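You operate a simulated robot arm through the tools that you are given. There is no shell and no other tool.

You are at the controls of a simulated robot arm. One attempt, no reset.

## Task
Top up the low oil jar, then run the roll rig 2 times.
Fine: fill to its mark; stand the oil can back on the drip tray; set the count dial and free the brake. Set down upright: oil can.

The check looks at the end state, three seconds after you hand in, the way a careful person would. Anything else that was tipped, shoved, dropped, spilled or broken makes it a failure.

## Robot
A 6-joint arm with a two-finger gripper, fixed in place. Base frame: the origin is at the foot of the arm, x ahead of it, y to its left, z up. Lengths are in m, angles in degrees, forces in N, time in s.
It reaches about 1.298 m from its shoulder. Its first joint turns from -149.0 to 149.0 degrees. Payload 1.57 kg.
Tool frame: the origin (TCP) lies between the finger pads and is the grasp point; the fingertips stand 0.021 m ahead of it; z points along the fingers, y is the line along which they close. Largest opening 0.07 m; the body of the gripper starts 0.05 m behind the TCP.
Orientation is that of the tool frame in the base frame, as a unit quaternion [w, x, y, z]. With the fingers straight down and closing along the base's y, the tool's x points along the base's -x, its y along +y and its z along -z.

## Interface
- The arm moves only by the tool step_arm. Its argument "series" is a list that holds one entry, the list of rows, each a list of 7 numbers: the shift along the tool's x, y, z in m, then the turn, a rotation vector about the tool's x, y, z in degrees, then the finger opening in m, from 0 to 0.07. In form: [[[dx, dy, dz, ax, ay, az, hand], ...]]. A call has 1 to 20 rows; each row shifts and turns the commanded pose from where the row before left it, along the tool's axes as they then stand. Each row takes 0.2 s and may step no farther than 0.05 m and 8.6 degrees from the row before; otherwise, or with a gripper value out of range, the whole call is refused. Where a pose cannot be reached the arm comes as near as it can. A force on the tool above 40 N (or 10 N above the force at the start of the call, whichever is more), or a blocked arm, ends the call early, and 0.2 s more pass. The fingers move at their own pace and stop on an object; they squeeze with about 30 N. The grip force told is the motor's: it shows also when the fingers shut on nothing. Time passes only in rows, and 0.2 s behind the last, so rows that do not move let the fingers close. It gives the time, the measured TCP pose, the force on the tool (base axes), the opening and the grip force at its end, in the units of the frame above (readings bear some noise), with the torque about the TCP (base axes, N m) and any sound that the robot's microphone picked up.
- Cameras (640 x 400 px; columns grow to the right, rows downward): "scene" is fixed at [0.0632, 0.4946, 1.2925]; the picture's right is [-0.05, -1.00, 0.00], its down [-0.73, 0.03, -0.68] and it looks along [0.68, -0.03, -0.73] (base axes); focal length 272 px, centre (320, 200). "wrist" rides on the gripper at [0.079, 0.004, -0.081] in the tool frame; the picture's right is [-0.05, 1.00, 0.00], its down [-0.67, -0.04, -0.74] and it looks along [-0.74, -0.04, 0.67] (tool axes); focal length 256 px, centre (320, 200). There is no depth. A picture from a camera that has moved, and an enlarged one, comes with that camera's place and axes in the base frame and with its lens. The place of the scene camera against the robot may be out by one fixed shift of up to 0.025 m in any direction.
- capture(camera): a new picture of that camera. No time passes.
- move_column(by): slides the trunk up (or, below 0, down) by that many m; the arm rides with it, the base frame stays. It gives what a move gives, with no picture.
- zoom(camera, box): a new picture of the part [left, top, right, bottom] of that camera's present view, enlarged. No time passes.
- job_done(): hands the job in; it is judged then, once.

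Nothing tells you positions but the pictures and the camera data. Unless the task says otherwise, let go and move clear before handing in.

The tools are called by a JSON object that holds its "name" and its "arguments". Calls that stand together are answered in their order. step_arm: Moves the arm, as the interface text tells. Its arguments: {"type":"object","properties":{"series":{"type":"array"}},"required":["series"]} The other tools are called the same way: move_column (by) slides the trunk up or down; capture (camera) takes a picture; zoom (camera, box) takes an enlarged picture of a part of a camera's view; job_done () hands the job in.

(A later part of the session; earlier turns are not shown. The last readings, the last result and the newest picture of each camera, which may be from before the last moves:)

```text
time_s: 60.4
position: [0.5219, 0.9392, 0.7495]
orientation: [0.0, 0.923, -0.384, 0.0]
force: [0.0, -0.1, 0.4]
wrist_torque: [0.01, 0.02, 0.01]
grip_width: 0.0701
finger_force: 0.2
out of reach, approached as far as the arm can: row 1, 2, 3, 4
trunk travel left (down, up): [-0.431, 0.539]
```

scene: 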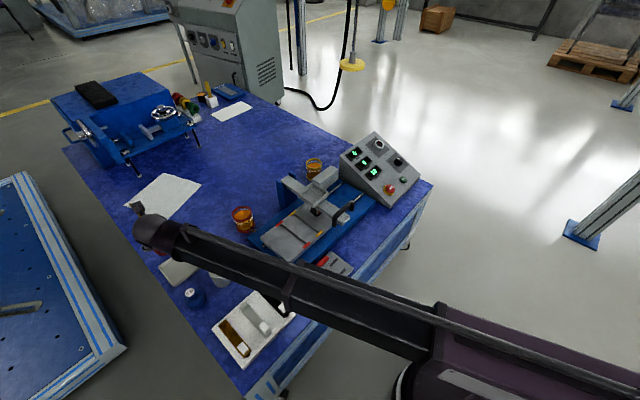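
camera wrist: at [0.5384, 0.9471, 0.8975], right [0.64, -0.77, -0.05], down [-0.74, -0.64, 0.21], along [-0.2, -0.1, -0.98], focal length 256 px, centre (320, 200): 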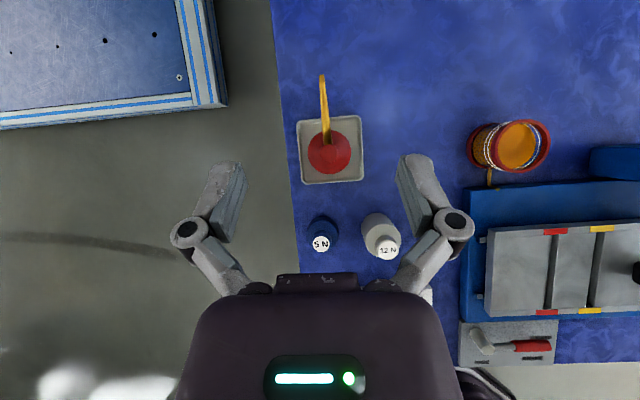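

{"name": "step_arm", "arguments": {"series": [[[0.0316, 0.0288, 0, 0, 0, 0, 0.07], [0.0316, 0.0288, 0, 0, 0, 0, 0.07], [0.0316, 0.0288, 0, 0, 0, 0, 0.07], [0.0316, 0.0288, 0, 0, 0, 0, 0.07], [0.0316, 0.0288, 0, 0, 0, 0, 0.07], [0.0316, 0.0288, 0, 0, 0, 0, 0.07], [0.0316, 0.0288, 0, 0, 0, 0, 0.07], [0.0316, 0.0288, 0, 0, 0, 0, 0.07], [0.0316, 0.0288, 0, 0, 0, 0, 0.07], [0.0316, 0.0288, 0, 0, 0, 0, 0.07], [0.0316, 0.0288, 0, 0, 0, 0, 0.07], [0.0316, 0.0288, 0, 0, 0, 0, 0.07], [0, 0, 0, 0, 0, 0, 0.07]]]}}

{"name": "capture", "arguments": {"camera": "wrist"}}

{"name": "capture", "arguments": {"camera": "scene"}}

{"name": "zoom", "arguments": {"camera": "wrist", "box": [200, 20, 440, 220]}}

```text
time_s: 63.2
position: [0.5467, 0.4268, 0.7505]
orientation: [-0.001, 0.924, -0.383, -0.001]
force: [0.8, 1.0, -0.1]
wrist_torque: [0.04, 0.04, 0.01]
grip_width: 0.0701
finger_force: 0.0
trunk travel left (down, up): [-0.431, 0.539]
```

```text
taken
camera wrist: at [0.5984, 0.368, 0.8312], right [-0.74, -0.67, 0.0], down [-0.45, 0.5, 0.75], along [-0.5, 0.55, -0.67], focal length 256 px, centre (320, 200)
```

wrist: 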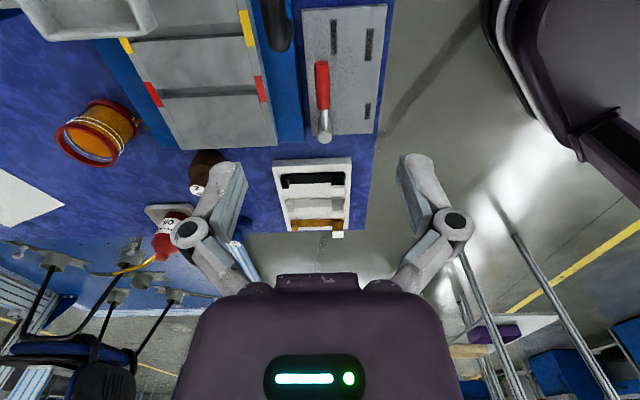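

```text
taken
```

scene: 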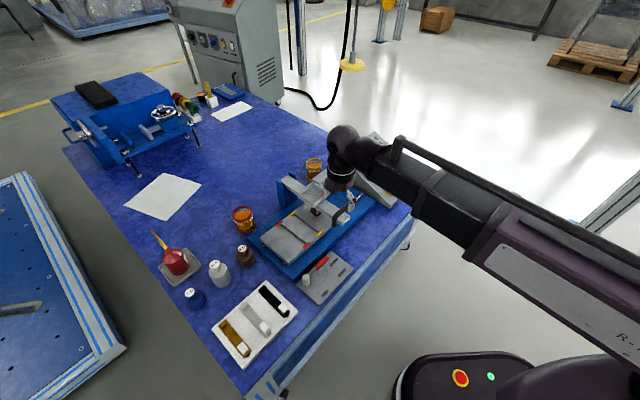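

```text
2.00 times, centred on (320, 120) of wrist
camera zoom: at [0.5984, 0.368, 0.8312], right [-0.74, -0.67, 0.0], down [-0.45, 0.5, 0.75], along [-0.5, 0.55, -0.67], focal length 512 px, centre (320, 360)
```

zoom: 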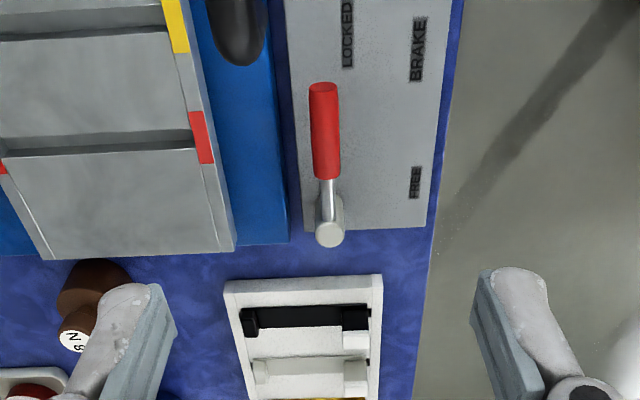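

I can see the brake clearly: pivot post near (0.442, 0.530), red grip out to (0.514, 0.458) at LOCKED, and the FREE label toward the bench front. The rig's black handle is close, so I'll turn the tool so the camera sits on the robot side, then look at the lever again.

{"name": "step_arm", "arguments": {"series": [[[-0.023, 0.0304, 0, 0, 0, 0, 0.07], [-0.023, 0.0304, 0, 0, 0, 0, 0.07], [-0.023, 0.0304, 0, 0, 0, 0, 0.07], [-0.023, 0.0304, 0, 0, 0, 0, 0.07], [0, 0, 0, 0, 0, 8.2, 0.03], [0, 0, 0, 0, 0, 8.2, 0.0], [0, 0, 0, 0, 0, 8.2, 0.0], [0, 0, 0, 0, 0, 8.2, 0.0], [0, 0, 0, 0, 0, 8.2, 0.0], [0, 0, 0, 0, 0, 8.2, 0.0], [0, 0, 0, 0, 0, 8.2, 0.0], [0, 0, 0, 0, 0, 8.2, 0.0], [0, 0, 0, 0, 0, 8.2, 0.0], [0, 0, 0, 0, 0, 8.2, 0.0], [0, 0, 0, 0, 0, 8.2, 0.0], [0, 0, 0, 0, 0, 0, 0.0]]]}}

{"name": "capture", "arguments": {"camera": "wrist"}}

{"name": "zoom", "arguments": {"camera": "wrist", "box": [220, 0, 460, 180]}}

```text
time_s: 66.6
position: [0.3948, 0.4075, 0.7489]
orientation: [-0.001, -0.38, 0.925, 0.0]
force: [-0.2, -0.1, -0.4]
wrist_torque: [0.03, -0.01, -0.01]
grip_width: 0.0
finger_force: 29.5
trunk travel left (down, up): [-0.431, 0.539]
```

```text
taken
camera wrist: at [0.3348, 0.3544, 0.8312], right [-0.66, 0.75, 0.0], down [0.5, 0.44, 0.75], along [0.56, 0.5, -0.67], focal length 256 px, centre (320, 200)
```

wrist: 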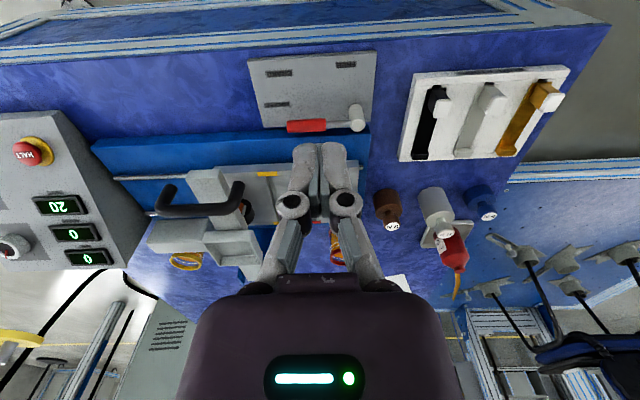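

```text
2.22 times, centred on (340, 90) of wrist
camera zoom: at [0.3348, 0.3544, 0.8312], right [-0.66, 0.75, 0.0], down [0.5, 0.44, 0.75], along [0.56, 0.5, -0.67], focal length 569 px, centre (276, 444)
```

zoom: 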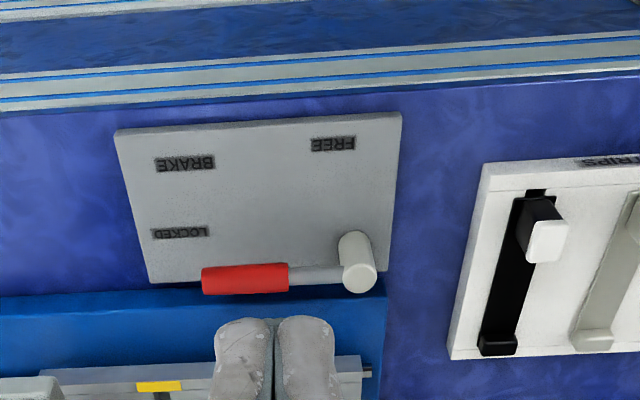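

The lever's grip axis is at z≈0.50, radius about 10 mm. With fingers closed I'll come down on the rig side of the grip and push it around its pivot toward FREE. First I'm moving above the start point and part way down.

{"name": "step_arm", "arguments": {"series": [[[-0.0357, -0.0061, 0, 0, 0, 0, 0.0], [-0.0357, -0.0061, 0, 0, 0, 0, 0.0], [-0.0357, -0.0061, 0, 0, 0, 0, 0.0], [-0.0357, -0.0061, 0, 0, 0, 0, 0.0], [0, 0, 0, 0, 0, 0, 0.0]]]}}

{"name": "move_column", "arguments": {"by": -0.17}}

{"name": "capture", "arguments": {"camera": "wrist"}}

{"name": "zoom", "arguments": {"camera": "scene", "box": [260, 180, 420, 310]}}

```text
time_s: 67.8
position: [0.5143, 0.4887, 0.7487]
orientation: [0.001, -0.38, 0.925, 0.001]
force: [-0.5, 0.0, 0.2]
wrist_torque: [0.01, -0.01, -0.02]
grip_width: 0.0
finger_force: 29.4
trunk travel left (down, up): [-0.431, 0.539]
```

```text
time_s: 69.7
position: [0.5128, 0.4902, 0.5799]
orientation: [0.0, -0.381, 0.924, 0.001]
force: [-0.2, -0.2, -0.4]
wrist_torque: [0.0, 0.0, 0.01]
grip_width: 0.0
finger_force: 28.8
trunk travel left (down, up): [-0.261, 0.709]
```

```text
taken
camera wrist: at [0.4537, 0.4372, 0.6613], right [-0.67, 0.75, 0.0], down [0.5, 0.44, 0.75], along [0.56, 0.5, -0.67], focal length 256 px, centre (320, 200)
```

wrist: 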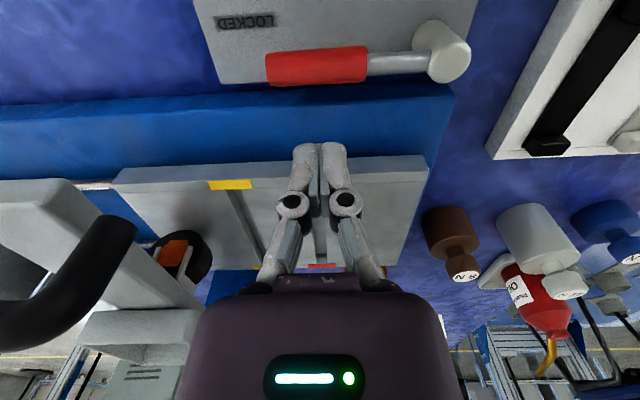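

```text
3.08 times, centred on (340, 245) of scene
camera zoom: at [0.0632, 0.4946, 1.2925], right [-0.05, -1.0, 0.0], down [-0.73, 0.03, -0.68], along [0.68, -0.03, -0.73], focal length 837 px, centre (258, 62)
```

zoom: 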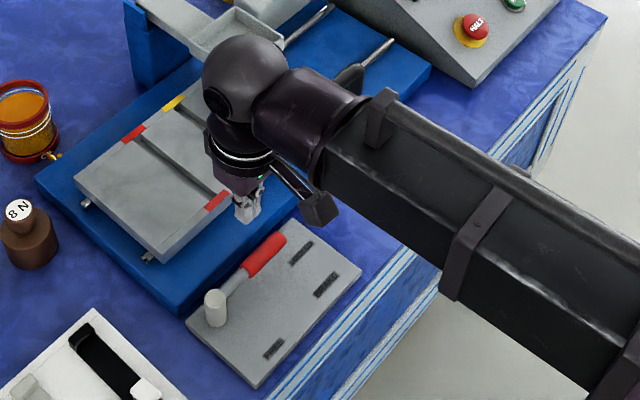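

Everything matches: the fingertips will come down between the grip and the rig, just above the rig's base plate. Lowering to lever height.

{"name": "move_column", "arguments": {"by": -0.05}}

{"name": "move_column", "arguments": {"by": -0.022}}

{"name": "capture", "arguments": {"camera": "wrist"}}

{"name": "zoom", "arguments": {"camera": "scene", "box": [280, 210, 380, 310]}}

```text
time_s: 70.6
position: [0.5133, 0.4899, 0.5303]
orientation: [-0.001, -0.381, 0.925, 0.0]
force: [0.5, 0.7, -0.4]
wrist_torque: [0.0, 0.01, 0.0]
grip_width: 0.0
finger_force: 27.9
trunk travel left (down, up): [-0.211, 0.759]
```

```text
time_s: 71.3
position: [0.514, 0.4884, 0.5083]
orientation: [0.0, -0.381, 0.924, 0.001]
force: [0.0, 0.1, -0.2]
wrist_torque: [-0.02, 0.0, 0.02]
grip_width: 0.0
finger_force: 28.8
trunk travel left (down, up): [-0.189, 0.781]
```

```text
taken
camera wrist: at [0.4537, 0.4372, 0.5892], right [-0.67, 0.75, 0.0], down [0.5, 0.44, 0.75], along [0.56, 0.5, -0.67], focal length 256 px, centre (320, 200)
```

wrist: 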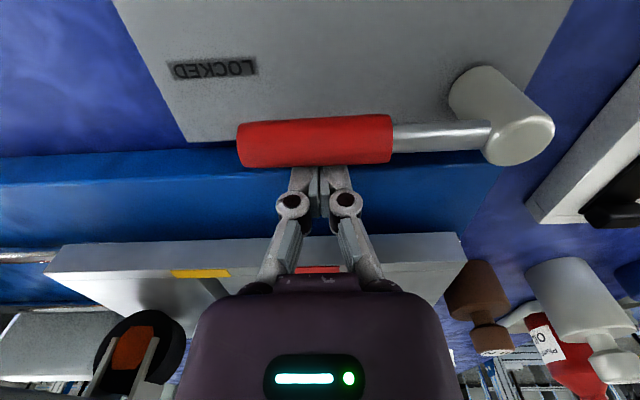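

```text
4.00 times, centred on (330, 260) of scene
camera zoom: at [0.0632, 0.4946, 1.2925], right [-0.05, -1.0, 0.0], down [-0.73, 0.03, -0.68], along [0.68, -0.03, -0.73], focal length 1088 px, centre (280, -40)
```

zoom: 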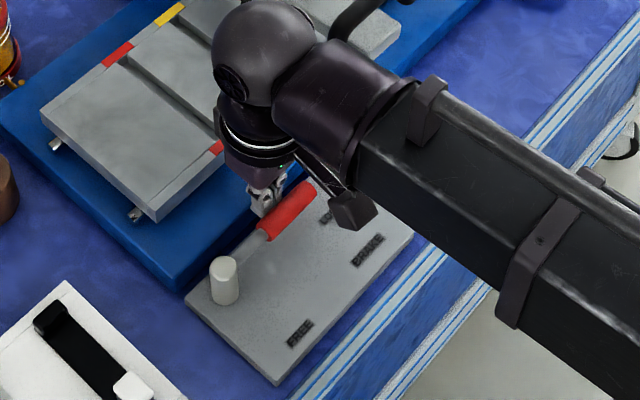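

The fingertips are behind the red grip without touching anything. Pushing along the arc now, first about 25°.

{"name": "step_arm", "arguments": {"series": [[[0.0035, 0, 0, 0, 0, 0, 0.0], [0.0066, -0.0011, 0, 0, 0, 0, 0.0], [0.0067, -0.0011, 0, 0, 0, 0, 0.0], [0.0068, 0, 0, 0, 0, 0, 0.0], [0.0067, 0.0001, 0, 0, 0, 0, 0.0]]]}}

{"name": "capture", "arguments": {"camera": "wrist"}}

```text
time_s: 72.5
position: [0.4931, 0.4672, 0.5076]
orientation: [0.0, -0.381, 0.925, 0.0]
force: [0.9, 0.7, 0.8]
wrist_torque: [-0.03, 0.0, 0.02]
grip_width: 0.0
finger_force: 28.3
trunk travel left (down, up): [-0.189, 0.781]
```

```text
taken
camera wrist: at [0.4336, 0.4145, 0.5892], right [-0.67, 0.75, 0.0], down [0.5, 0.44, 0.75], along [0.56, 0.5, -0.67], focal length 256 px, centre (320, 200)
```

wrist: 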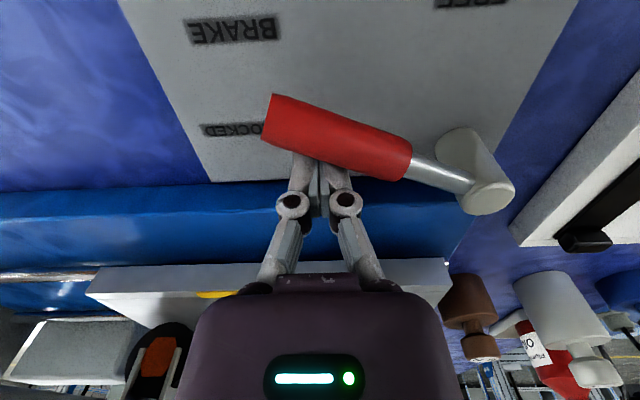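

The lever is swinging with very little force. Continuing along the arc.

{"name": "step_arm", "arguments": {"series": [[[0.0066, 0.0013, 0, 0, 0, 0, 0.0], [0.0066, 0.0013, 0, 0, 0, 0, 0.0], [0.0064, 0.0024, 0, 0, 0, 0, 0.0], [0.0063, 0.0024, 0, 0, 0, 0, 0.0], [0.0058, 0.0034, 0, 0, 0, 0, 0.0], [0.0057, 0.0035, 0, 0, 0, 0, 0.0]]]}}

{"name": "capture", "arguments": {"camera": "wrist"}}

{"name": "zoom", "arguments": {"camera": "scene", "box": [280, 210, 380, 310]}}

```text
time_s: 73.9
position: [0.4574, 0.4513, 0.5074]
orientation: [-0.001, -0.381, 0.925, 0.001]
force: [-0.1, 0.4, 0.5]
wrist_torque: [-0.03, 0.01, 0.05]
grip_width: 0.0001
finger_force: 28.2
trunk travel left (down, up): [-0.189, 0.781]
```

```text
taken
camera wrist: at [0.3972, 0.3979, 0.5892], right [-0.67, 0.75, 0.0], down [0.5, 0.44, 0.75], along [0.56, 0.5, -0.67], focal length 256 px, centre (320, 200)
```

wrist: 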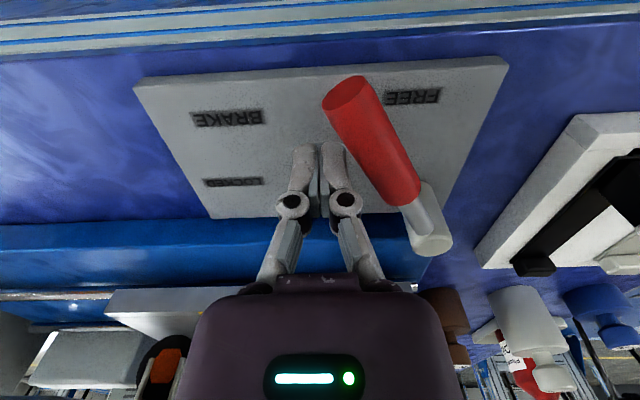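

```text
4.00 times, centred on (330, 260) of scene
camera zoom: at [0.0632, 0.4946, 1.2925], right [-0.05, -1.0, 0.0], down [-0.73, 0.03, -0.68], along [0.68, -0.03, -0.73], focal length 1088 px, centre (280, -40)
```

zoom: 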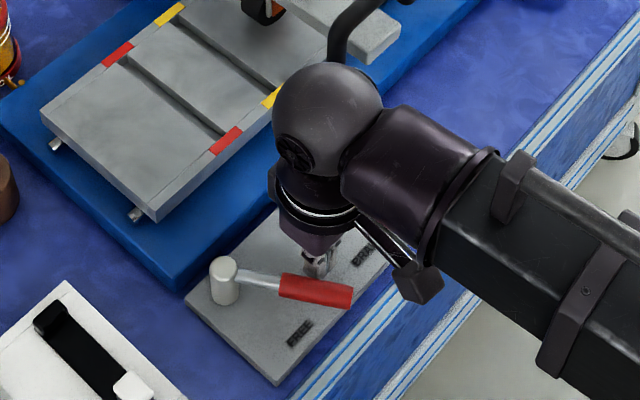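

{"name": "step_arm", "arguments": {"series": [[[0.0051, 0.0044, 0, 0, 0, 0, 0.0], [0.0051, 0.0044, 0, 0, 0, 0, 0.0], [0.0043, 0.0052, 0, 0, 0, 0, 0.0], [0.0042, 0.0052, 0, 0, 0, 0, 0.0]]]}}

{"name": "capture", "arguments": {"camera": "wrist"}}

{"name": "zoom", "arguments": {"camera": "scene", "box": [280, 210, 380, 310]}}

```text
time_s: 74.5
position: [0.4531, 0.4489, 0.5074]
orientation: [0.008, -0.378, 0.926, -0.002]
force: [12.9, -3.9, 3.9]
wrist_torque: [-0.01, 0.04, 0.02]
grip_width: 0.0
finger_force: 29.4
trunk travel left (down, up): [-0.189, 0.781]
stopped in row 2: the force on the tool passed its limit at 48 N (the readings are from after the stop); the commanded pose is now the measured one
```

```text
taken
camera wrist: at [0.3913, 0.398, 0.5883], right [-0.66, 0.75, -0.01], down [0.49, 0.44, 0.75], along [0.57, 0.49, -0.66], focal length 256 px, centre (320, 200)
```

wrist: 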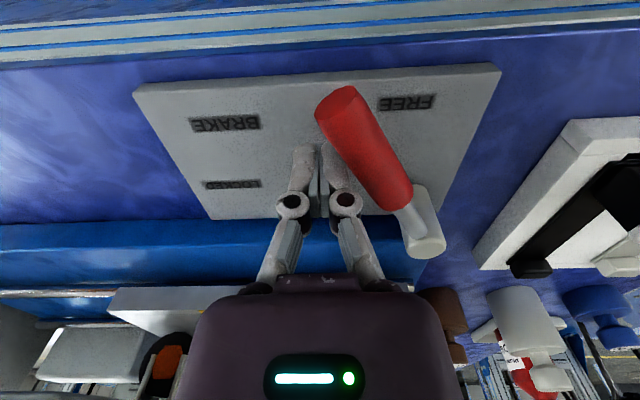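

```text
4.00 times, centred on (330, 260) of scene
camera zoom: at [0.0632, 0.4946, 1.2925], right [-0.05, -1.0, 0.0], down [-0.73, 0.03, -0.68], along [0.68, -0.03, -0.73], focal length 1088 px, centre (280, -40)
```

zoom: 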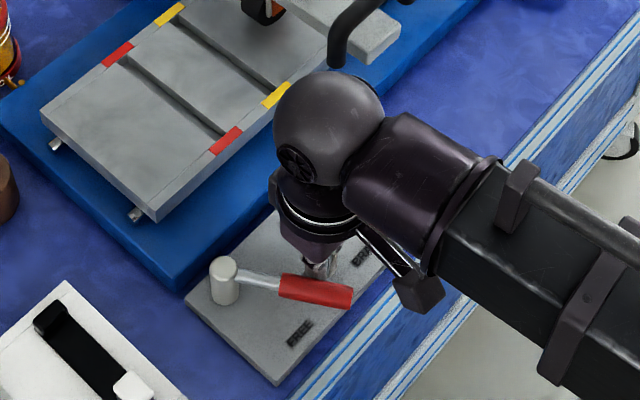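

The lever has met its end stop beside the FREE label, so the brake is free. I'll back the fingers off, rise clear and verify.

{"name": "step_arm", "arguments": {"series": [[[-0.006, -0.005, 0, 0, 0, 0, 0.0], [-0.006, -0.003, 0, 0, 0, 0, 0.0], [0, 0, 0, 0, 0, 0, 0.0]]]}}

{"name": "move_column", "arguments": {"by": 0.24}}

{"name": "capture", "arguments": {"camera": "wrist"}}

{"name": "zoom", "arguments": {"camera": "scene", "box": [280, 210, 380, 310]}}

```text
time_s: 75.3
position: [0.465, 0.4538, 0.5081]
orientation: [0.006, -0.38, 0.925, -0.001]
force: [0.1, 0.3, 0.7]
wrist_torque: [0.01, 0.0, 0.03]
grip_width: 0.0
finger_force: 28.8
trunk travel left (down, up): [-0.189, 0.781]
```

```text
time_s: 77.8
position: [0.4643, 0.4539, 0.7468]
orientation: [0.006, -0.379, 0.925, -0.001]
force: [1.3, -0.8, 0.9]
wrist_torque: [0.02, -0.02, 0.05]
grip_width: 0.0
finger_force: 28.5
trunk travel left (down, up): [-0.429, 0.541]
```

```text
taken
camera wrist: at [0.4042, 0.4011, 0.8284], right [-0.66, 0.75, -0.01], down [0.49, 0.44, 0.75], along [0.57, 0.49, -0.66], focal length 256 px, centre (320, 200)
```

wrist: 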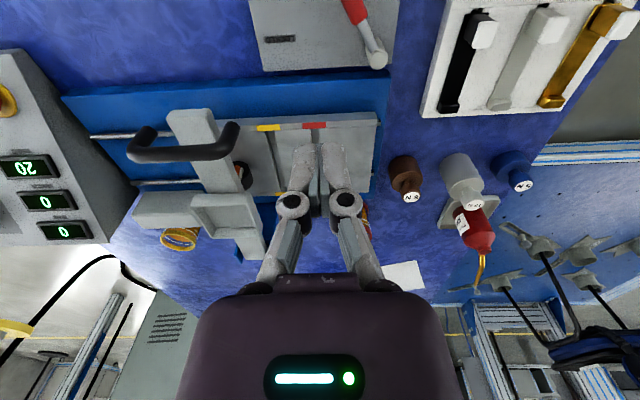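

```text
4.00 times, centred on (330, 260) of scene
camera zoom: at [0.0632, 0.4946, 1.2925], right [-0.05, -1.0, 0.0], down [-0.73, 0.03, -0.68], along [0.68, -0.03, -0.73], focal length 1088 px, centre (280, -40)
```

zoom: 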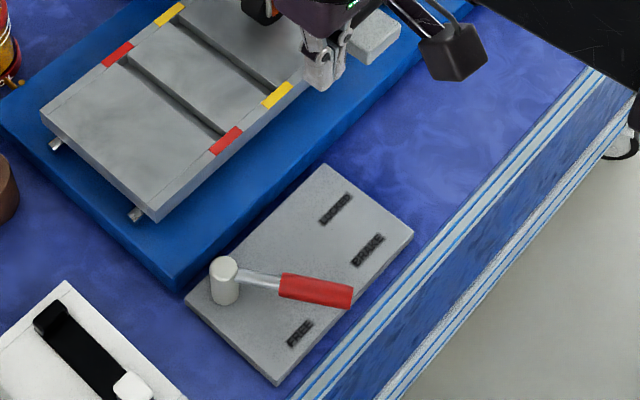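

The lever stopped firmly near FREE. I'm taking a closer look to be sure it's at its end stop.

{"name": "zoom", "arguments": {"camera": "scene", "box": [300, 245, 360, 310]}}

{"name": "zoom", "arguments": {"camera": "wrist", "box": [240, 0, 410, 80]}}

```text
6.15 times, centred on (330, 278) of scene
camera zoom: at [0.0632, 0.4946, 1.2925], right [-0.05, -1.0, 0.0], down [-0.73, 0.03, -0.68], along [0.68, -0.03, -0.73], focal length 1674 px, centre (258, -277)
```

zoom: 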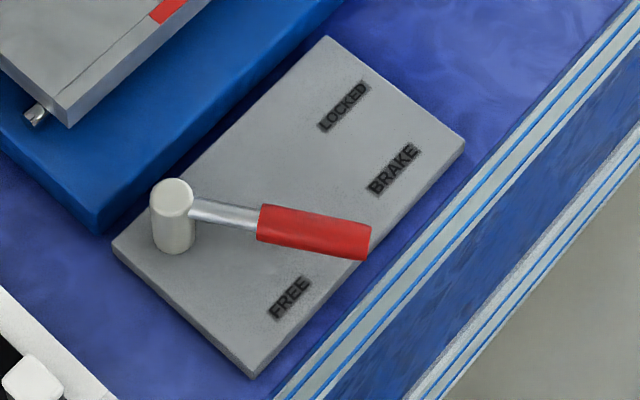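

```text
3.76 times, centred on (325, 40) of wrist
camera zoom: at [0.4042, 0.4011, 0.8284], right [-0.66, 0.75, -0.01], down [0.49, 0.44, 0.75], along [0.57, 0.49, -0.66], focal length 964 px, centre (301, 802)
```

zoom: 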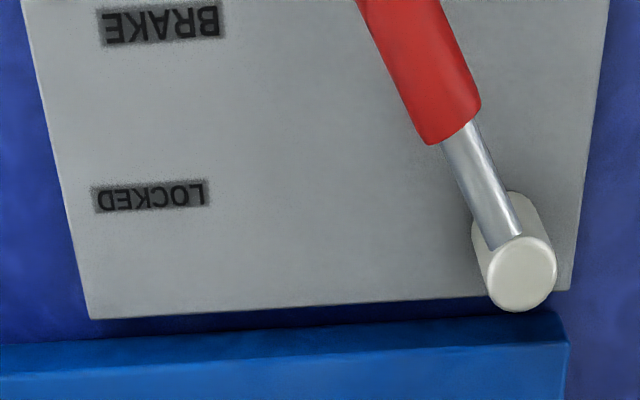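

The lever moved freely through 60° and then met a hard stop next to FREE, so it's set. Next is the count dial: I'll open the fingers and move over the panel for a close view.

{"name": "step_arm", "arguments": {"series": [[[-0.008, -0.0429, 0, 0, 0, 0, 0.0], [-0.008, -0.0429, 0, 0, 0, 0, 0.02], [-0.008, -0.0429, 0, 0, 0, 0, 0.05], [-0.008, -0.0429, 0, 0, 0, 0, 0.07], [-0.008, -0.0429, 0, 0, 0, 0, 0.07], [-0.008, -0.0429, 0, 0, 0, 0, 0.07], [-0.008, -0.0429, 0, 0, 0, 0, 0.07], [-0.008, -0.0429, 0, 0, 0, 0, 0.07], [-0.008, -0.0429, 0, 0, 0, 0, 0.07], [-0.008, -0.0429, 0, 0, 0, 0, 0.07], [-0.008, -0.0429, 0, 0, 0, 0, 0.07], [-0.008, -0.0429, 0, 0, 0, 0, 0.07], [-0.008, -0.0429, 0, 0, 0, 0, 0.07], [0, 0, 0, 0, 0, 0, 0.07]]]}}

{"name": "capture", "arguments": {"camera": "wrist"}}

{"name": "capture", "arguments": {"camera": "scene"}}

```text
time_s: 80.8
position: [0.9294, 0.1274, 0.7474]
orientation: [0.007, -0.379, 0.925, -0.001]
force: [0.7, -0.5, 0.0]
wrist_torque: [-0.01, -0.02, 0.02]
grip_width: 0.07
finger_force: 0.0
out of reach, approached as far as the arm can: row 8
trunk travel left (down, up): [-0.429, 0.541]
```

```text
taken
camera wrist: at [0.8688, 0.076, 0.8283], right [-0.66, 0.75, -0.01], down [0.49, 0.44, 0.75], along [0.57, 0.49, -0.66], focal length 256 px, centre (320, 200)
```

wrist: 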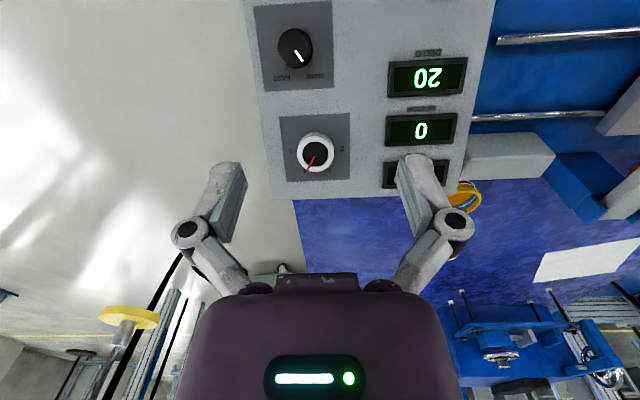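

```text
taken
```

scene: 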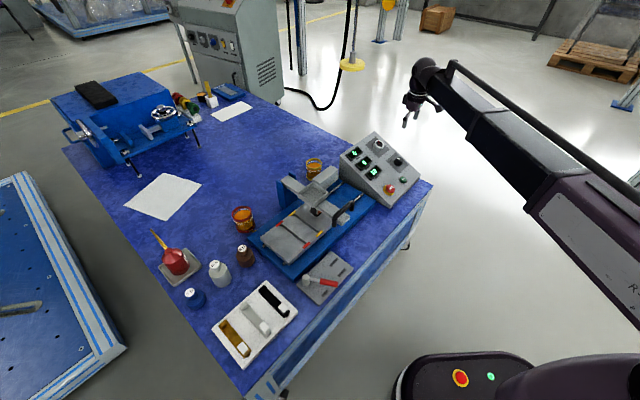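

{"name": "zoom", "arguments": {"camera": "wrist", "box": [240, 0, 480, 200]}}

{"name": "move_column", "arguments": {"by": -0.08}}

{"name": "capture", "arguments": {"camera": "wrist"}}

{"name": "zoom", "arguments": {"camera": "wrist", "box": [240, 40, 480, 240]}}

```text
2.00 times, centred on (360, 100) of wrist
camera zoom: at [0.8688, 0.076, 0.8283], right [-0.66, 0.75, -0.01], down [0.49, 0.44, 0.75], along [0.57, 0.49, -0.66], focal length 512 px, centre (240, 400)
```

zoom: 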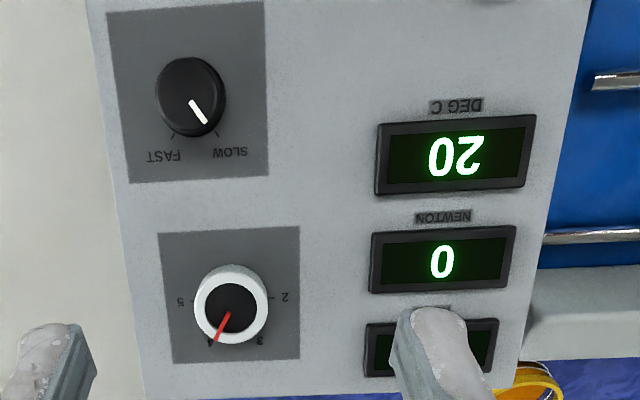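

```text
time_s: 82.0
position: [0.931, 0.1289, 0.6674]
orientation: [0.006, -0.378, 0.926, -0.001]
force: [-0.2, 0.4, -0.5]
wrist_torque: [0.01, 0.0, 0.0]
grip_width: 0.07
finger_force: 0.0
trunk travel left (down, up): [-0.349, 0.621]
```

```text
taken
camera wrist: at [0.8685, 0.0764, 0.7485], right [-0.66, 0.75, -0.01], down [0.49, 0.44, 0.75], along [0.57, 0.49, -0.66], focal length 256 px, centre (320, 200)
```

wrist: 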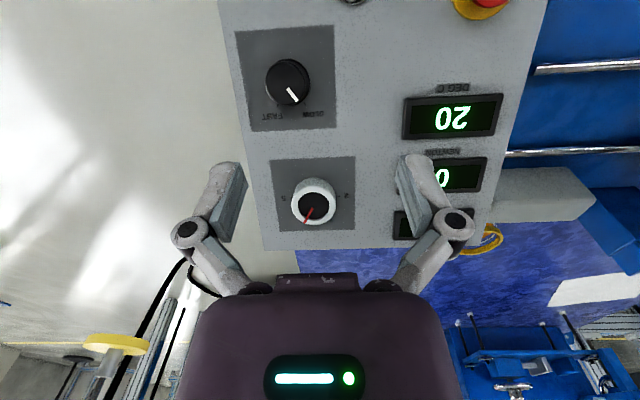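

```text
2.00 times, centred on (360, 140) of wrist
camera zoom: at [0.8685, 0.0764, 0.7485], right [-0.66, 0.75, -0.01], down [0.49, 0.44, 0.75], along [0.57, 0.49, -0.66], focal length 512 px, centre (240, 320)
```

zoom: 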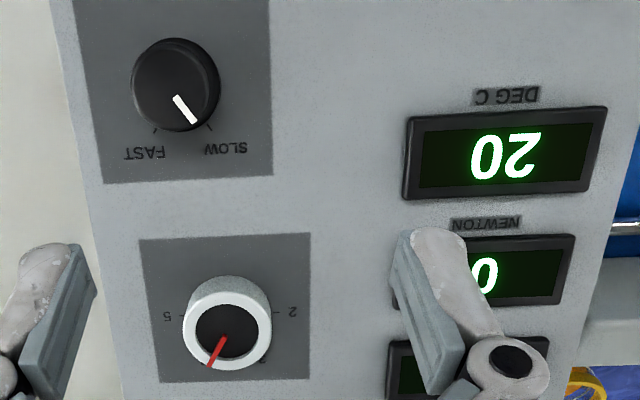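

Now I have the geometry: the panel slopes about 22°, and the dial sits at about (1.024, 0.205) with its face about 30 mm above the panel and 42 mm across. The pointer is at 4; 2 is at the panel's left. I'll tilt the tool normal to the panel and move above the dial.

{"name": "step_arm", "arguments": {"series": [[[0, 0, 0, -0.39, -7.1, -0.5, 0.07], [0, 0, 0, 0, -7.15, 0, 0.07], [0, 0, 0, 0, -7.15, 0, 0.07], [-0.0336, -0.004, 0.0136, 0, 0, 0, 0.07], [-0.0336, -0.004, 0.0136, 0, 0, 0, 0.07], [-0.0336, -0.004, 0.0136, 0, 0, 0, 0.07], [0, 0, 0, 0, 0, 0, 0.07]]]}}

{"name": "capture", "arguments": {"camera": "wrist"}}

{"name": "zoom", "arguments": {"camera": "wrist", "box": [220, 40, 420, 220]}}

```text
time_s: 83.6
position: [1.0153, 0.1978, 0.6806]
orientation: [0.177, -0.375, 0.907, 0.072]
force: [0.1, -1.0, -0.4]
wrist_torque: [-0.04, -0.02, 0.03]
grip_width: 0.07
finger_force: 0.0
out of reach, approached as far as the arm can: row 2, 3
trunk travel left (down, up): [-0.349, 0.621]
```

```text
taken
camera wrist: at [0.9377, 0.127, 0.727], right [-0.67, 0.74, 0.02], down [0.26, 0.22, 0.94], along [0.69, 0.64, -0.34], focal length 256 px, centre (320, 200)
```

wrist: 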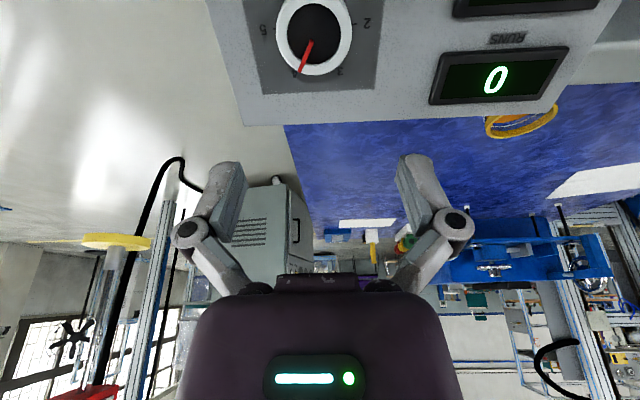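

```text
2.22 times, centred on (320, 130) of wrist
camera zoom: at [0.9377, 0.127, 0.727], right [-0.67, 0.74, 0.02], down [0.26, 0.22, 0.94], along [0.69, 0.64, -0.34], focal length 569 px, centre (320, 356)
```

zoom: 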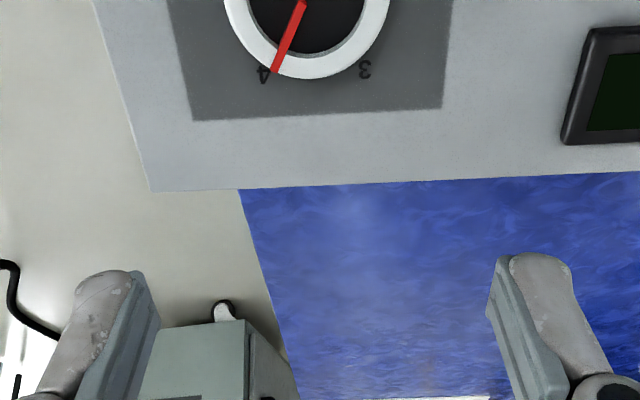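

The tool axis lines up with the dial, whose face centre is at about (1.0125, 0.193, 0.592). A 4 mm correction, then I'll lower toward it.

{"name": "step_arm", "arguments": {"series": [[[0.0038, -0.0011, -0.0015, 0, 0, 0, 0.07], [0, 0, 0, 0, 0, 0, 0.07]]]}}

{"name": "move_column", "arguments": {"by": -0.06}}

{"name": "capture", "arguments": {"camera": "wrist"}}

```text
time_s: 84.2
position: [1.0122, 0.1938, 0.6799]
orientation: [0.177, -0.377, 0.906, 0.073]
force: [-0.3, -1.4, 0.0]
wrist_torque: [0.01, -0.03, -0.01]
grip_width: 0.07
finger_force: 0.1
trunk travel left (down, up): [-0.349, 0.621]
```

```text
time_s: 85.2
position: [1.0124, 0.1921, 0.6214]
orientation: [0.177, -0.377, 0.906, 0.072]
force: [0.8, -0.4, -0.5]
wrist_torque: [0.02, 0.01, -0.02]
grip_width: 0.0698
finger_force: 0.1
trunk travel left (down, up): [-0.289, 0.681]
```

```text
taken
camera wrist: at [0.9357, 0.123, 0.6672], right [-0.67, 0.74, 0.02], down [0.26, 0.22, 0.94], along [0.69, 0.64, -0.34], focal length 256 px, centre (320, 200)
```

wrist: 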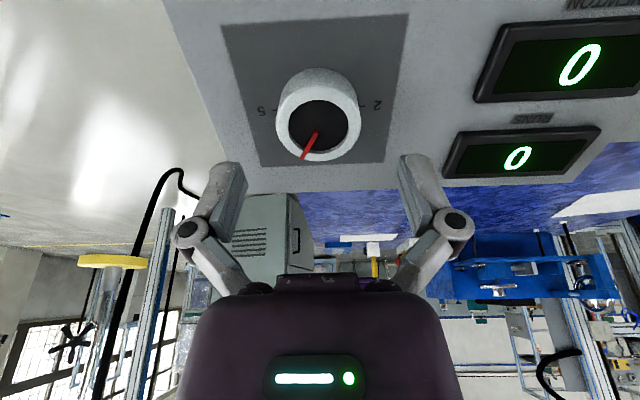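

{"name": "move_column", "arguments": {"by": -0.0275}}

{"name": "capture", "arguments": {"camera": "wrist"}}

{"name": "zoom", "arguments": {"camera": "wrist", "box": [220, 80, 420, 280]}}

{"name": "zoom", "arguments": {"camera": "scene", "box": [330, 110, 440, 210]}}

```text
time_s: 85.9
position: [1.0127, 0.1937, 0.5927]
orientation: [0.177, -0.376, 0.907, 0.072]
force: [0.9, -0.6, -0.7]
wrist_torque: [0.03, 0.02, -0.01]
grip_width: 0.0702
finger_force: 0.2
trunk travel left (down, up): [-0.261, 0.709]
```

```text
taken
camera wrist: at [0.9357, 0.123, 0.6397], right [-0.67, 0.74, 0.02], down [0.26, 0.22, 0.94], along [0.69, 0.64, -0.34], focal length 256 px, centre (320, 200)
```

wrist: 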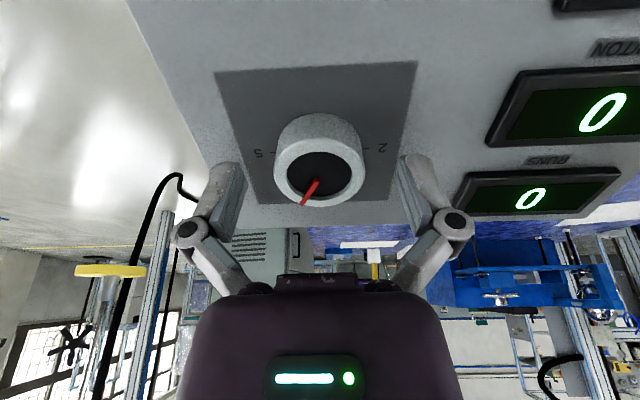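

```text
2.00 times, centred on (320, 180) of wrist
camera zoom: at [0.9357, 0.123, 0.6397], right [-0.67, 0.74, 0.02], down [0.26, 0.22, 0.94], along [0.69, 0.64, -0.34], focal length 512 px, centre (320, 240)
```

zoom: 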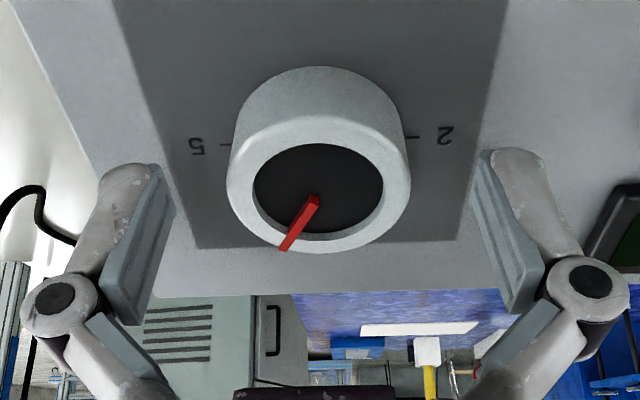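

```text
4.00 times, centred on (385, 160) of scene
camera zoom: at [0.0632, 0.4946, 1.2925], right [-0.05, -1.0, 0.0], down [-0.73, 0.03, -0.68], along [0.68, -0.03, -0.73], focal length 1088 px, centre (60, 360)
```

zoom: 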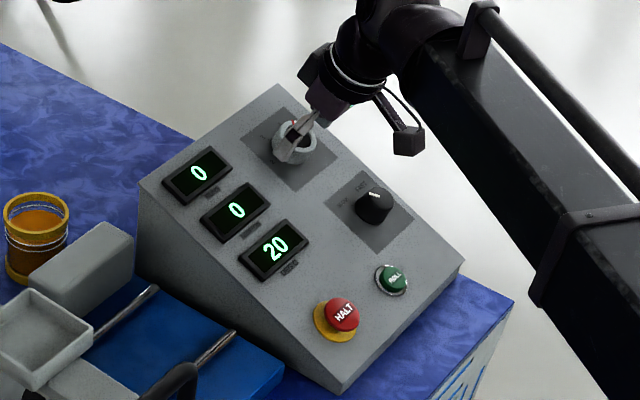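

The dial is centred between the fingers. I'll go 6 mm deeper for a good hold, then close.

{"name": "step_arm", "arguments": {"series": [[[-0.0021, 0, 0.0008, 0, 0, 0, 0.07], [0, 0, 0, 0, 0, 0, 0.07]]]}}

{"name": "move_column", "arguments": {"by": -0.0055}}

{"name": "step_arm", "arguments": {"series": [[[0, 0, 0, 0, 0, 0, 0.05], [0, 0, 0, 0, 0, 0, 0.035], [0, 0, 0, 0, 0, 0, 0.03], [0, 0, 0, 0, 0, 0, 0.03]]]}}

{"name": "zoom", "arguments": {"camera": "wrist", "box": [220, 80, 420, 280]}}

```text
time_s: 86.5
position: [1.015, 0.1945, 0.5941]
orientation: [0.177, -0.376, 0.907, 0.072]
force: [-0.6, 0.2, -0.4]
wrist_torque: [0.01, -0.03, 0.01]
grip_width: 0.0697
finger_force: 0.0
trunk travel left (down, up): [-0.261, 0.709]
```

```text
time_s: 87.0
position: [1.0142, 0.1946, 0.5886]
orientation: [0.177, -0.376, 0.907, 0.072]
force: [0.6, 0.0, 0.3]
wrist_torque: [0.04, -0.01, -0.02]
grip_width: 0.0699
finger_force: 0.0
trunk travel left (down, up): [-0.256, 0.714]
```

```text
time_s: 88.0
position: [1.0144, 0.1936, 0.5881]
orientation: [0.177, -0.376, 0.907, 0.072]
force: [3.3, -4.4, 2.0]
wrist_torque: [-0.04, -0.12, -0.06]
grip_width: 0.0433
finger_force: 32.2
trunk travel left (down, up): [-0.256, 0.714]
```

```text
2.00 times, centred on (320, 180) of wrist
camera zoom: at [0.9376, 0.1244, 0.6343], right [-0.67, 0.74, 0.02], down [0.26, 0.22, 0.94], along [0.69, 0.64, -0.34], focal length 512 px, centre (320, 240)
```

zoom: 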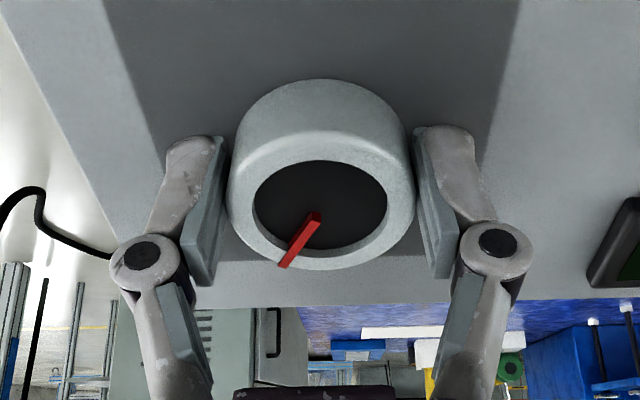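

The dial is gripped (43 mm). I'll turn it counter-clockwise, 60° first, and check.

{"name": "step_arm", "arguments": {"series": [[[0, -0.001, 0, 0, 0, -7.5, 0.03], [0, 0, 0, 0, 0, -7.5, 0.03], [0, 0, 0, 0, 0, -7.5, 0.03], [0, 0, 0, 0, 0, -7.5, 0.03], [0, 0, 0, 0, 0, -7.5, 0.03], [0, 0, 0, 0, 0, -7.5, 0.03], [0, 0, 0, 0, 0, -7.5, 0.03], [0, 0, 0, 0, 0, -7.5, 0.03]]]}}

{"name": "capture", "arguments": {"camera": "wrist"}}

{"name": "zoom", "arguments": {"camera": "scene", "box": [350, 120, 420, 180]}}

```text
time_s: 89.8
position: [1.0188, 0.1924, 0.5884]
orientation: [-0.192, 0.77, -0.607, 0.026]
force: [2.2, -0.4, 5.0]
wrist_torque: [0.26, 0.26, 0.09]
grip_width: 0.0437
finger_force: 32.1
trunk travel left (down, up): [-0.256, 0.714]
stopped in row 8: the force on the tool passed its limit at 41 N (the readings are from after the stop); the commanded pose is now the measured one
```

```text
taken
camera wrist: at [1.0124, 0.0964, 0.6475], right [-0.94, -0.14, -0.32], down [-0.35, 0.44, 0.83], along [0.03, 0.89, -0.46], focal length 256 px, centre (320, 200)
```

wrist: 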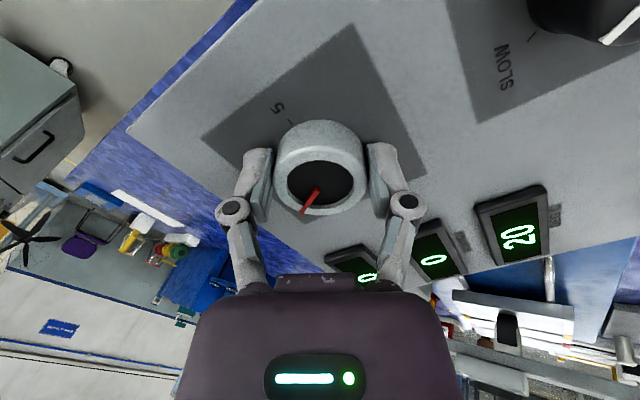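

```text
6.67 times, centred on (385, 150) of scene
camera zoom: at [0.0632, 0.4946, 1.2925], right [-0.05, -1.0, 0.0], down [-0.73, 0.03, -0.68], along [0.68, -0.03, -0.73], focal length 1814 px, centre (-113, 533)
```

zoom: 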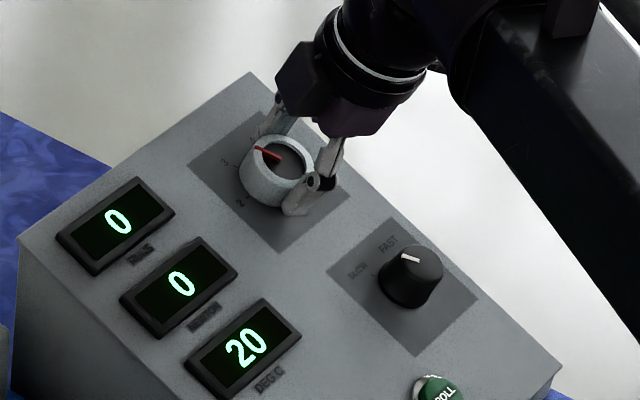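

The pointer has reached 3. The side force came from my grip being about 4.6 mm off the dial's axis. I'll continue the turn pivoting about the true axis.

{"name": "step_arm", "arguments": {"series": [[[0, -0.0006, 0, 0, 0, -7.6, 0.03], [0, -0.0006, 0, 0, 0, -7.6, 0.03], [0, -0.0006, 0, 0, 0, -7.6, 0.03], [0, -0.0006, 0, 0, 0, -7.6, 0.03]]]}}

{"name": "zoom", "arguments": {"camera": "scene", "box": [350, 120, 420, 180]}}

```text
time_s: 90.8
position: [1.0198, 0.1944, 0.5893]
orientation: [-0.179, 0.903, -0.382, 0.077]
force: [7.0, -3.4, 8.4]
wrist_torque: [0.32, 0.2, 0.15]
grip_width: 0.0435
finger_force: 32.2
trunk travel left (down, up): [-0.256, 0.714]
```

```text
6.67 times, centred on (385, 150) of scene
camera zoom: at [0.0632, 0.4946, 1.2925], right [-0.05, -1.0, 0.0], down [-0.73, 0.03, -0.68], along [0.68, -0.03, -0.73], focal length 1814 px, centre (-113, 533)
```

zoom: 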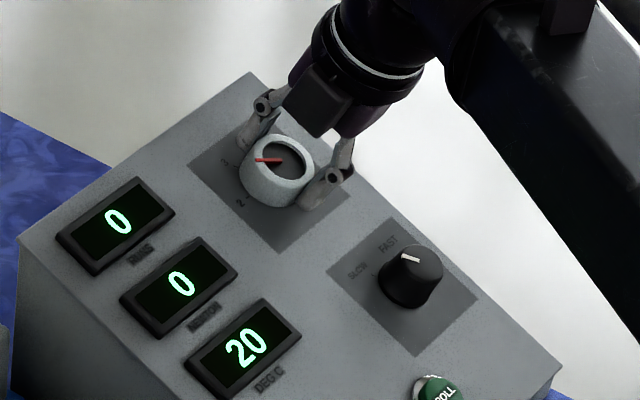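

{"name": "step_arm", "arguments": {"series": [[[0, -0.0006, 0, 0, 0, -7.7, 0.03], [0, -0.0006, 0, 0, 0, -7.7, 0.03], [0, -0.0006, 0, 0, 0, -7.7, 0.03], [0, -0.0006, 0, 0, 0, -7.7, 0.03]]]}}

{"name": "zoom", "arguments": {"camera": "scene", "box": [350, 120, 420, 180]}}

{"name": "capture", "arguments": {"camera": "wrist"}}

```text
time_s: 91.8
position: [1.0203, 0.1965, 0.59]
orientation: [-0.153, 0.972, -0.128, 0.121]
force: [4.9, -4.8, 14.7]
wrist_torque: [0.01, 0.14, 0.06]
grip_width: 0.0429
finger_force: 31.7
trunk travel left (down, up): [-0.256, 0.714]
```

```text
6.67 times, centred on (385, 150) of scene
camera zoom: at [0.0632, 0.4946, 1.2925], right [-0.05, -1.0, 0.0], down [-0.73, 0.03, -0.68], along [0.68, -0.03, -0.73], focal length 1814 px, centre (-113, 533)
```

zoom: 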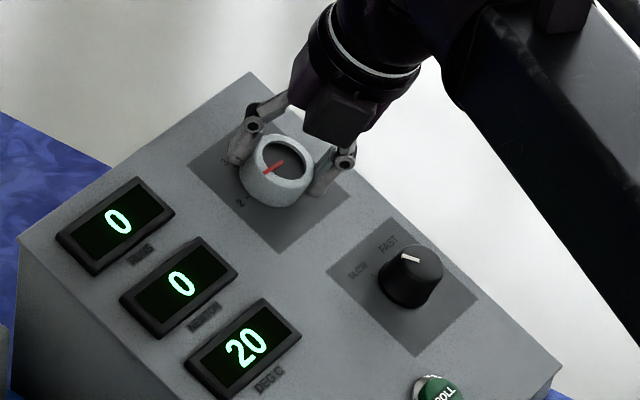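

```text
taken
camera wrist: at [1.0714, 0.1486, 0.6797], right [-0.26, -0.9, -0.34], down [-0.82, 0.03, 0.57], along [-0.51, 0.43, -0.75], focal length 256 px, centre (320, 200)
```

wrist: 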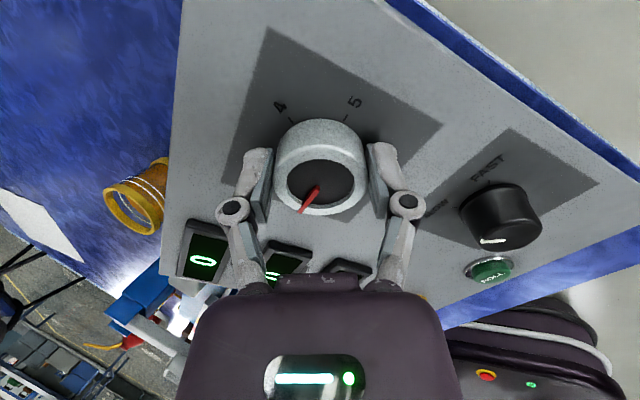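

The pointer now aims at 2, after 120° of turn. I'm releasing the dial and checking that it stays.

{"name": "step_arm", "arguments": {"series": [[[0, 0, 0, 0, 0, 0, 0.045], [0, 0, 0, 0, 0, 0, 0.055], [0, 0, 0, 0, 0, 0, 0.07], [0, 0, 0, 0, 0, 0, 0.07]]]}}

{"name": "zoom", "arguments": {"camera": "scene", "box": [350, 120, 420, 180]}}

{"name": "capture", "arguments": {"camera": "wrist"}}

```text
time_s: 92.8
position: [1.0209, 0.196, 0.5883]
orientation: [-0.152, 0.972, -0.13, 0.121]
force: [-0.4, -0.7, 0.6]
wrist_torque: [0.02, -0.02, 0.03]
grip_width: 0.07
finger_force: 0.1
trunk travel left (down, up): [-0.256, 0.714]
```

```text
6.67 times, centred on (385, 150) of scene
camera zoom: at [0.0632, 0.4946, 1.2925], right [-0.05, -1.0, 0.0], down [-0.73, 0.03, -0.68], along [0.68, -0.03, -0.73], focal length 1814 px, centre (-113, 533)
```

zoom: 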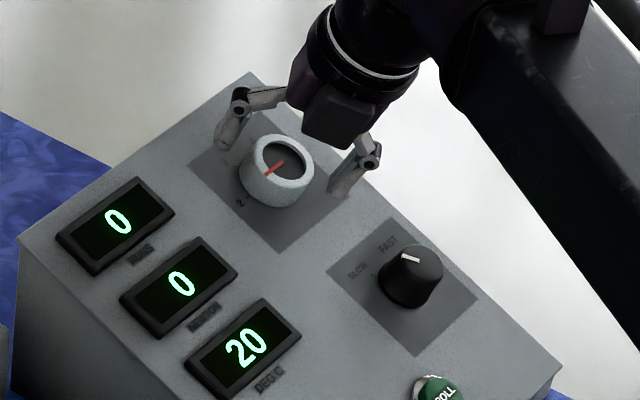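

```text
taken
camera wrist: at [1.0721, 0.149, 0.6782], right [-0.27, -0.9, -0.34], down [-0.82, 0.03, 0.57], along [-0.51, 0.43, -0.75], focal length 256 px, centre (320, 200)
```

wrist: 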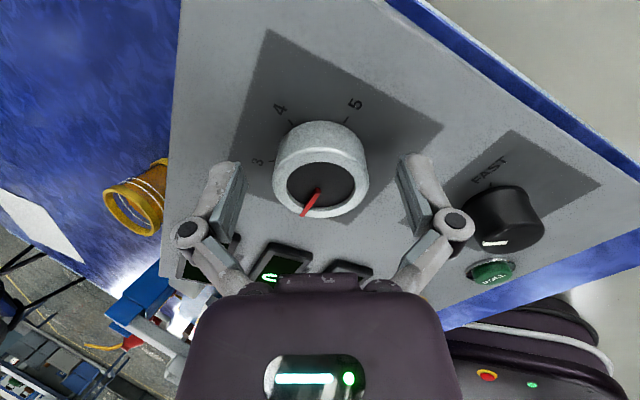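

The dial holds at 2. Backing the fingers off along the panel normal.

{"name": "move_column", "arguments": {"by": 0.011}}

{"name": "step_arm", "arguments": {"series": [[[-0.0037, 0.0064, -0.0031, 0, 0, 0, 0.07], [0, 0, 0, 0, 0, 0, 0.07]]]}}

{"name": "move_column", "arguments": {"by": 0.1}}

{"name": "zoom", "arguments": {"camera": "scene", "box": [340, 120, 430, 210]}}

{"name": "capture", "arguments": {"camera": "wrist"}}

```text
time_s: 93.4
position: [1.0207, 0.1977, 0.5993]
orientation: [-0.153, 0.972, -0.129, 0.121]
force: [-2.1, 1.2, 0.3]
wrist_torque: [0.0, 0.01, 0.01]
grip_width: 0.0698
finger_force: 0.0
trunk travel left (down, up): [-0.267, 0.703]
```

```text
time_s: 94.0
position: [1.0142, 0.1896, 0.5996]
orientation: [-0.153, 0.972, -0.13, 0.121]
force: [-0.3, 0.8, 0.3]
wrist_torque: [0.01, 0.01, 0.0]
grip_width: 0.07
finger_force: 0.1
trunk travel left (down, up): [-0.267, 0.703]
```

```text
time_s: 95.4
position: [1.0153, 0.1902, 0.6993]
orientation: [-0.152, 0.972, -0.13, 0.12]
force: [0.3, 0.2, -1.0]
wrist_torque: [0.0, -0.02, 0.0]
grip_width: 0.0701
finger_force: 0.1
trunk travel left (down, up): [-0.367, 0.603]
```

```text
4.44 times, centred on (385, 165) of scene
camera zoom: at [0.0632, 0.4946, 1.2925], right [-0.05, -1.0, 0.0], down [-0.73, 0.03, -0.68], along [0.68, -0.03, -0.73], focal length 1209 px, centre (31, 356)
```

zoom: 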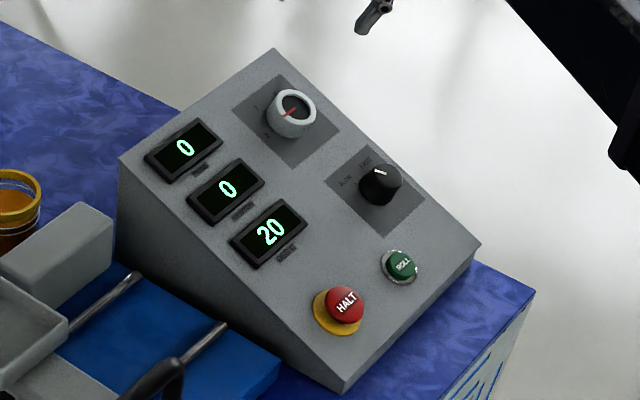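

```text
taken
camera wrist: at [1.0665, 0.1435, 0.7891], right [-0.27, -0.9, -0.34], down [-0.82, 0.03, 0.57], along [-0.51, 0.43, -0.75], focal length 256 px, centre (320, 200)
```

wrist: 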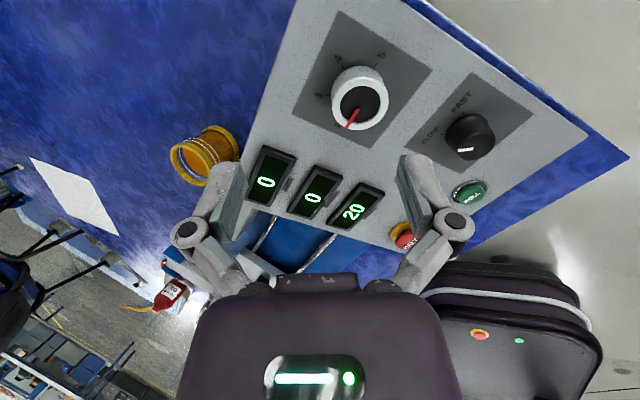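

The dial reads 2 and the arm is clear. Next is the green ROLL button: I'll turn the wrist back, close the fingers and move above ROLL for a close look.

{"name": "zoom", "arguments": {"camera": "wrist", "box": [280, 0, 520, 200]}}

{"name": "step_arm", "arguments": {"series": [[[0, 0, 0, 0, 0, 8, 0.05], [0, 0, 0, 0, 0, 8, 0.02], [0, 0, 0, 0, 0, 8, 0.0], [0, 0, 0, 0, 0, 8, 0.0], [0, 0, 0, 0, 0, 8, 0.0], [0, 0, 0, 0, 0, 8, 0.0], [0, 0, 0, 0, 0, 8, 0.0], [0, 0, 0, 0, 0, 8, 0.0], [0, 0, 0, 0, 0, 8, 0.0], [0, 0, 0, 0, 0, 8, 0.0], [0, 0, 0, 0, 0, 8, 0.0], [0, 0, 0, 0, 0, 8, 0.0], [0, 0, 0, 0, 0, 8, 0.0], [0, 0, 0, 0, 0, 8, 0.0], [0, 0, 0, 0, 0, 8, 0.0], [0, 0, 0, 0, 0, 0, 0.0]]]}}

```text
2.00 times, centred on (400, 100) of wrist
camera zoom: at [1.0665, 0.1435, 0.7891], right [-0.27, -0.9, -0.34], down [-0.82, 0.03, 0.57], along [-0.51, 0.43, -0.75], focal length 512 px, centre (160, 400)
```

zoom: 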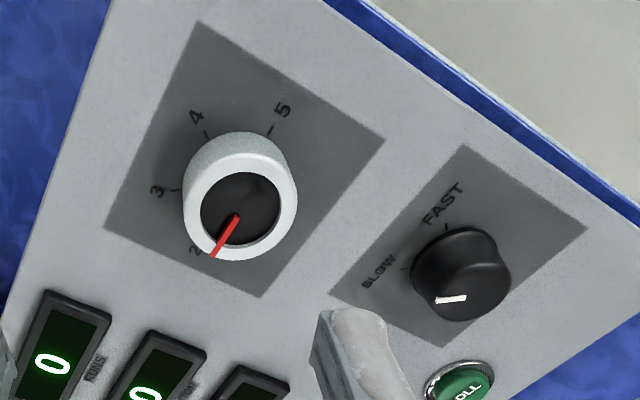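

```text
time_s: 98.8
position: [1.0172, 0.1911, 0.7003]
orientation: [0.18, -0.373, 0.907, 0.072]
force: [0.0, -0.1, -0.5]
wrist_torque: [-0.01, 0.02, 0.0]
grip_width: 0.0002
finger_force: 28.5
trunk travel left (down, up): [-0.367, 0.603]
```

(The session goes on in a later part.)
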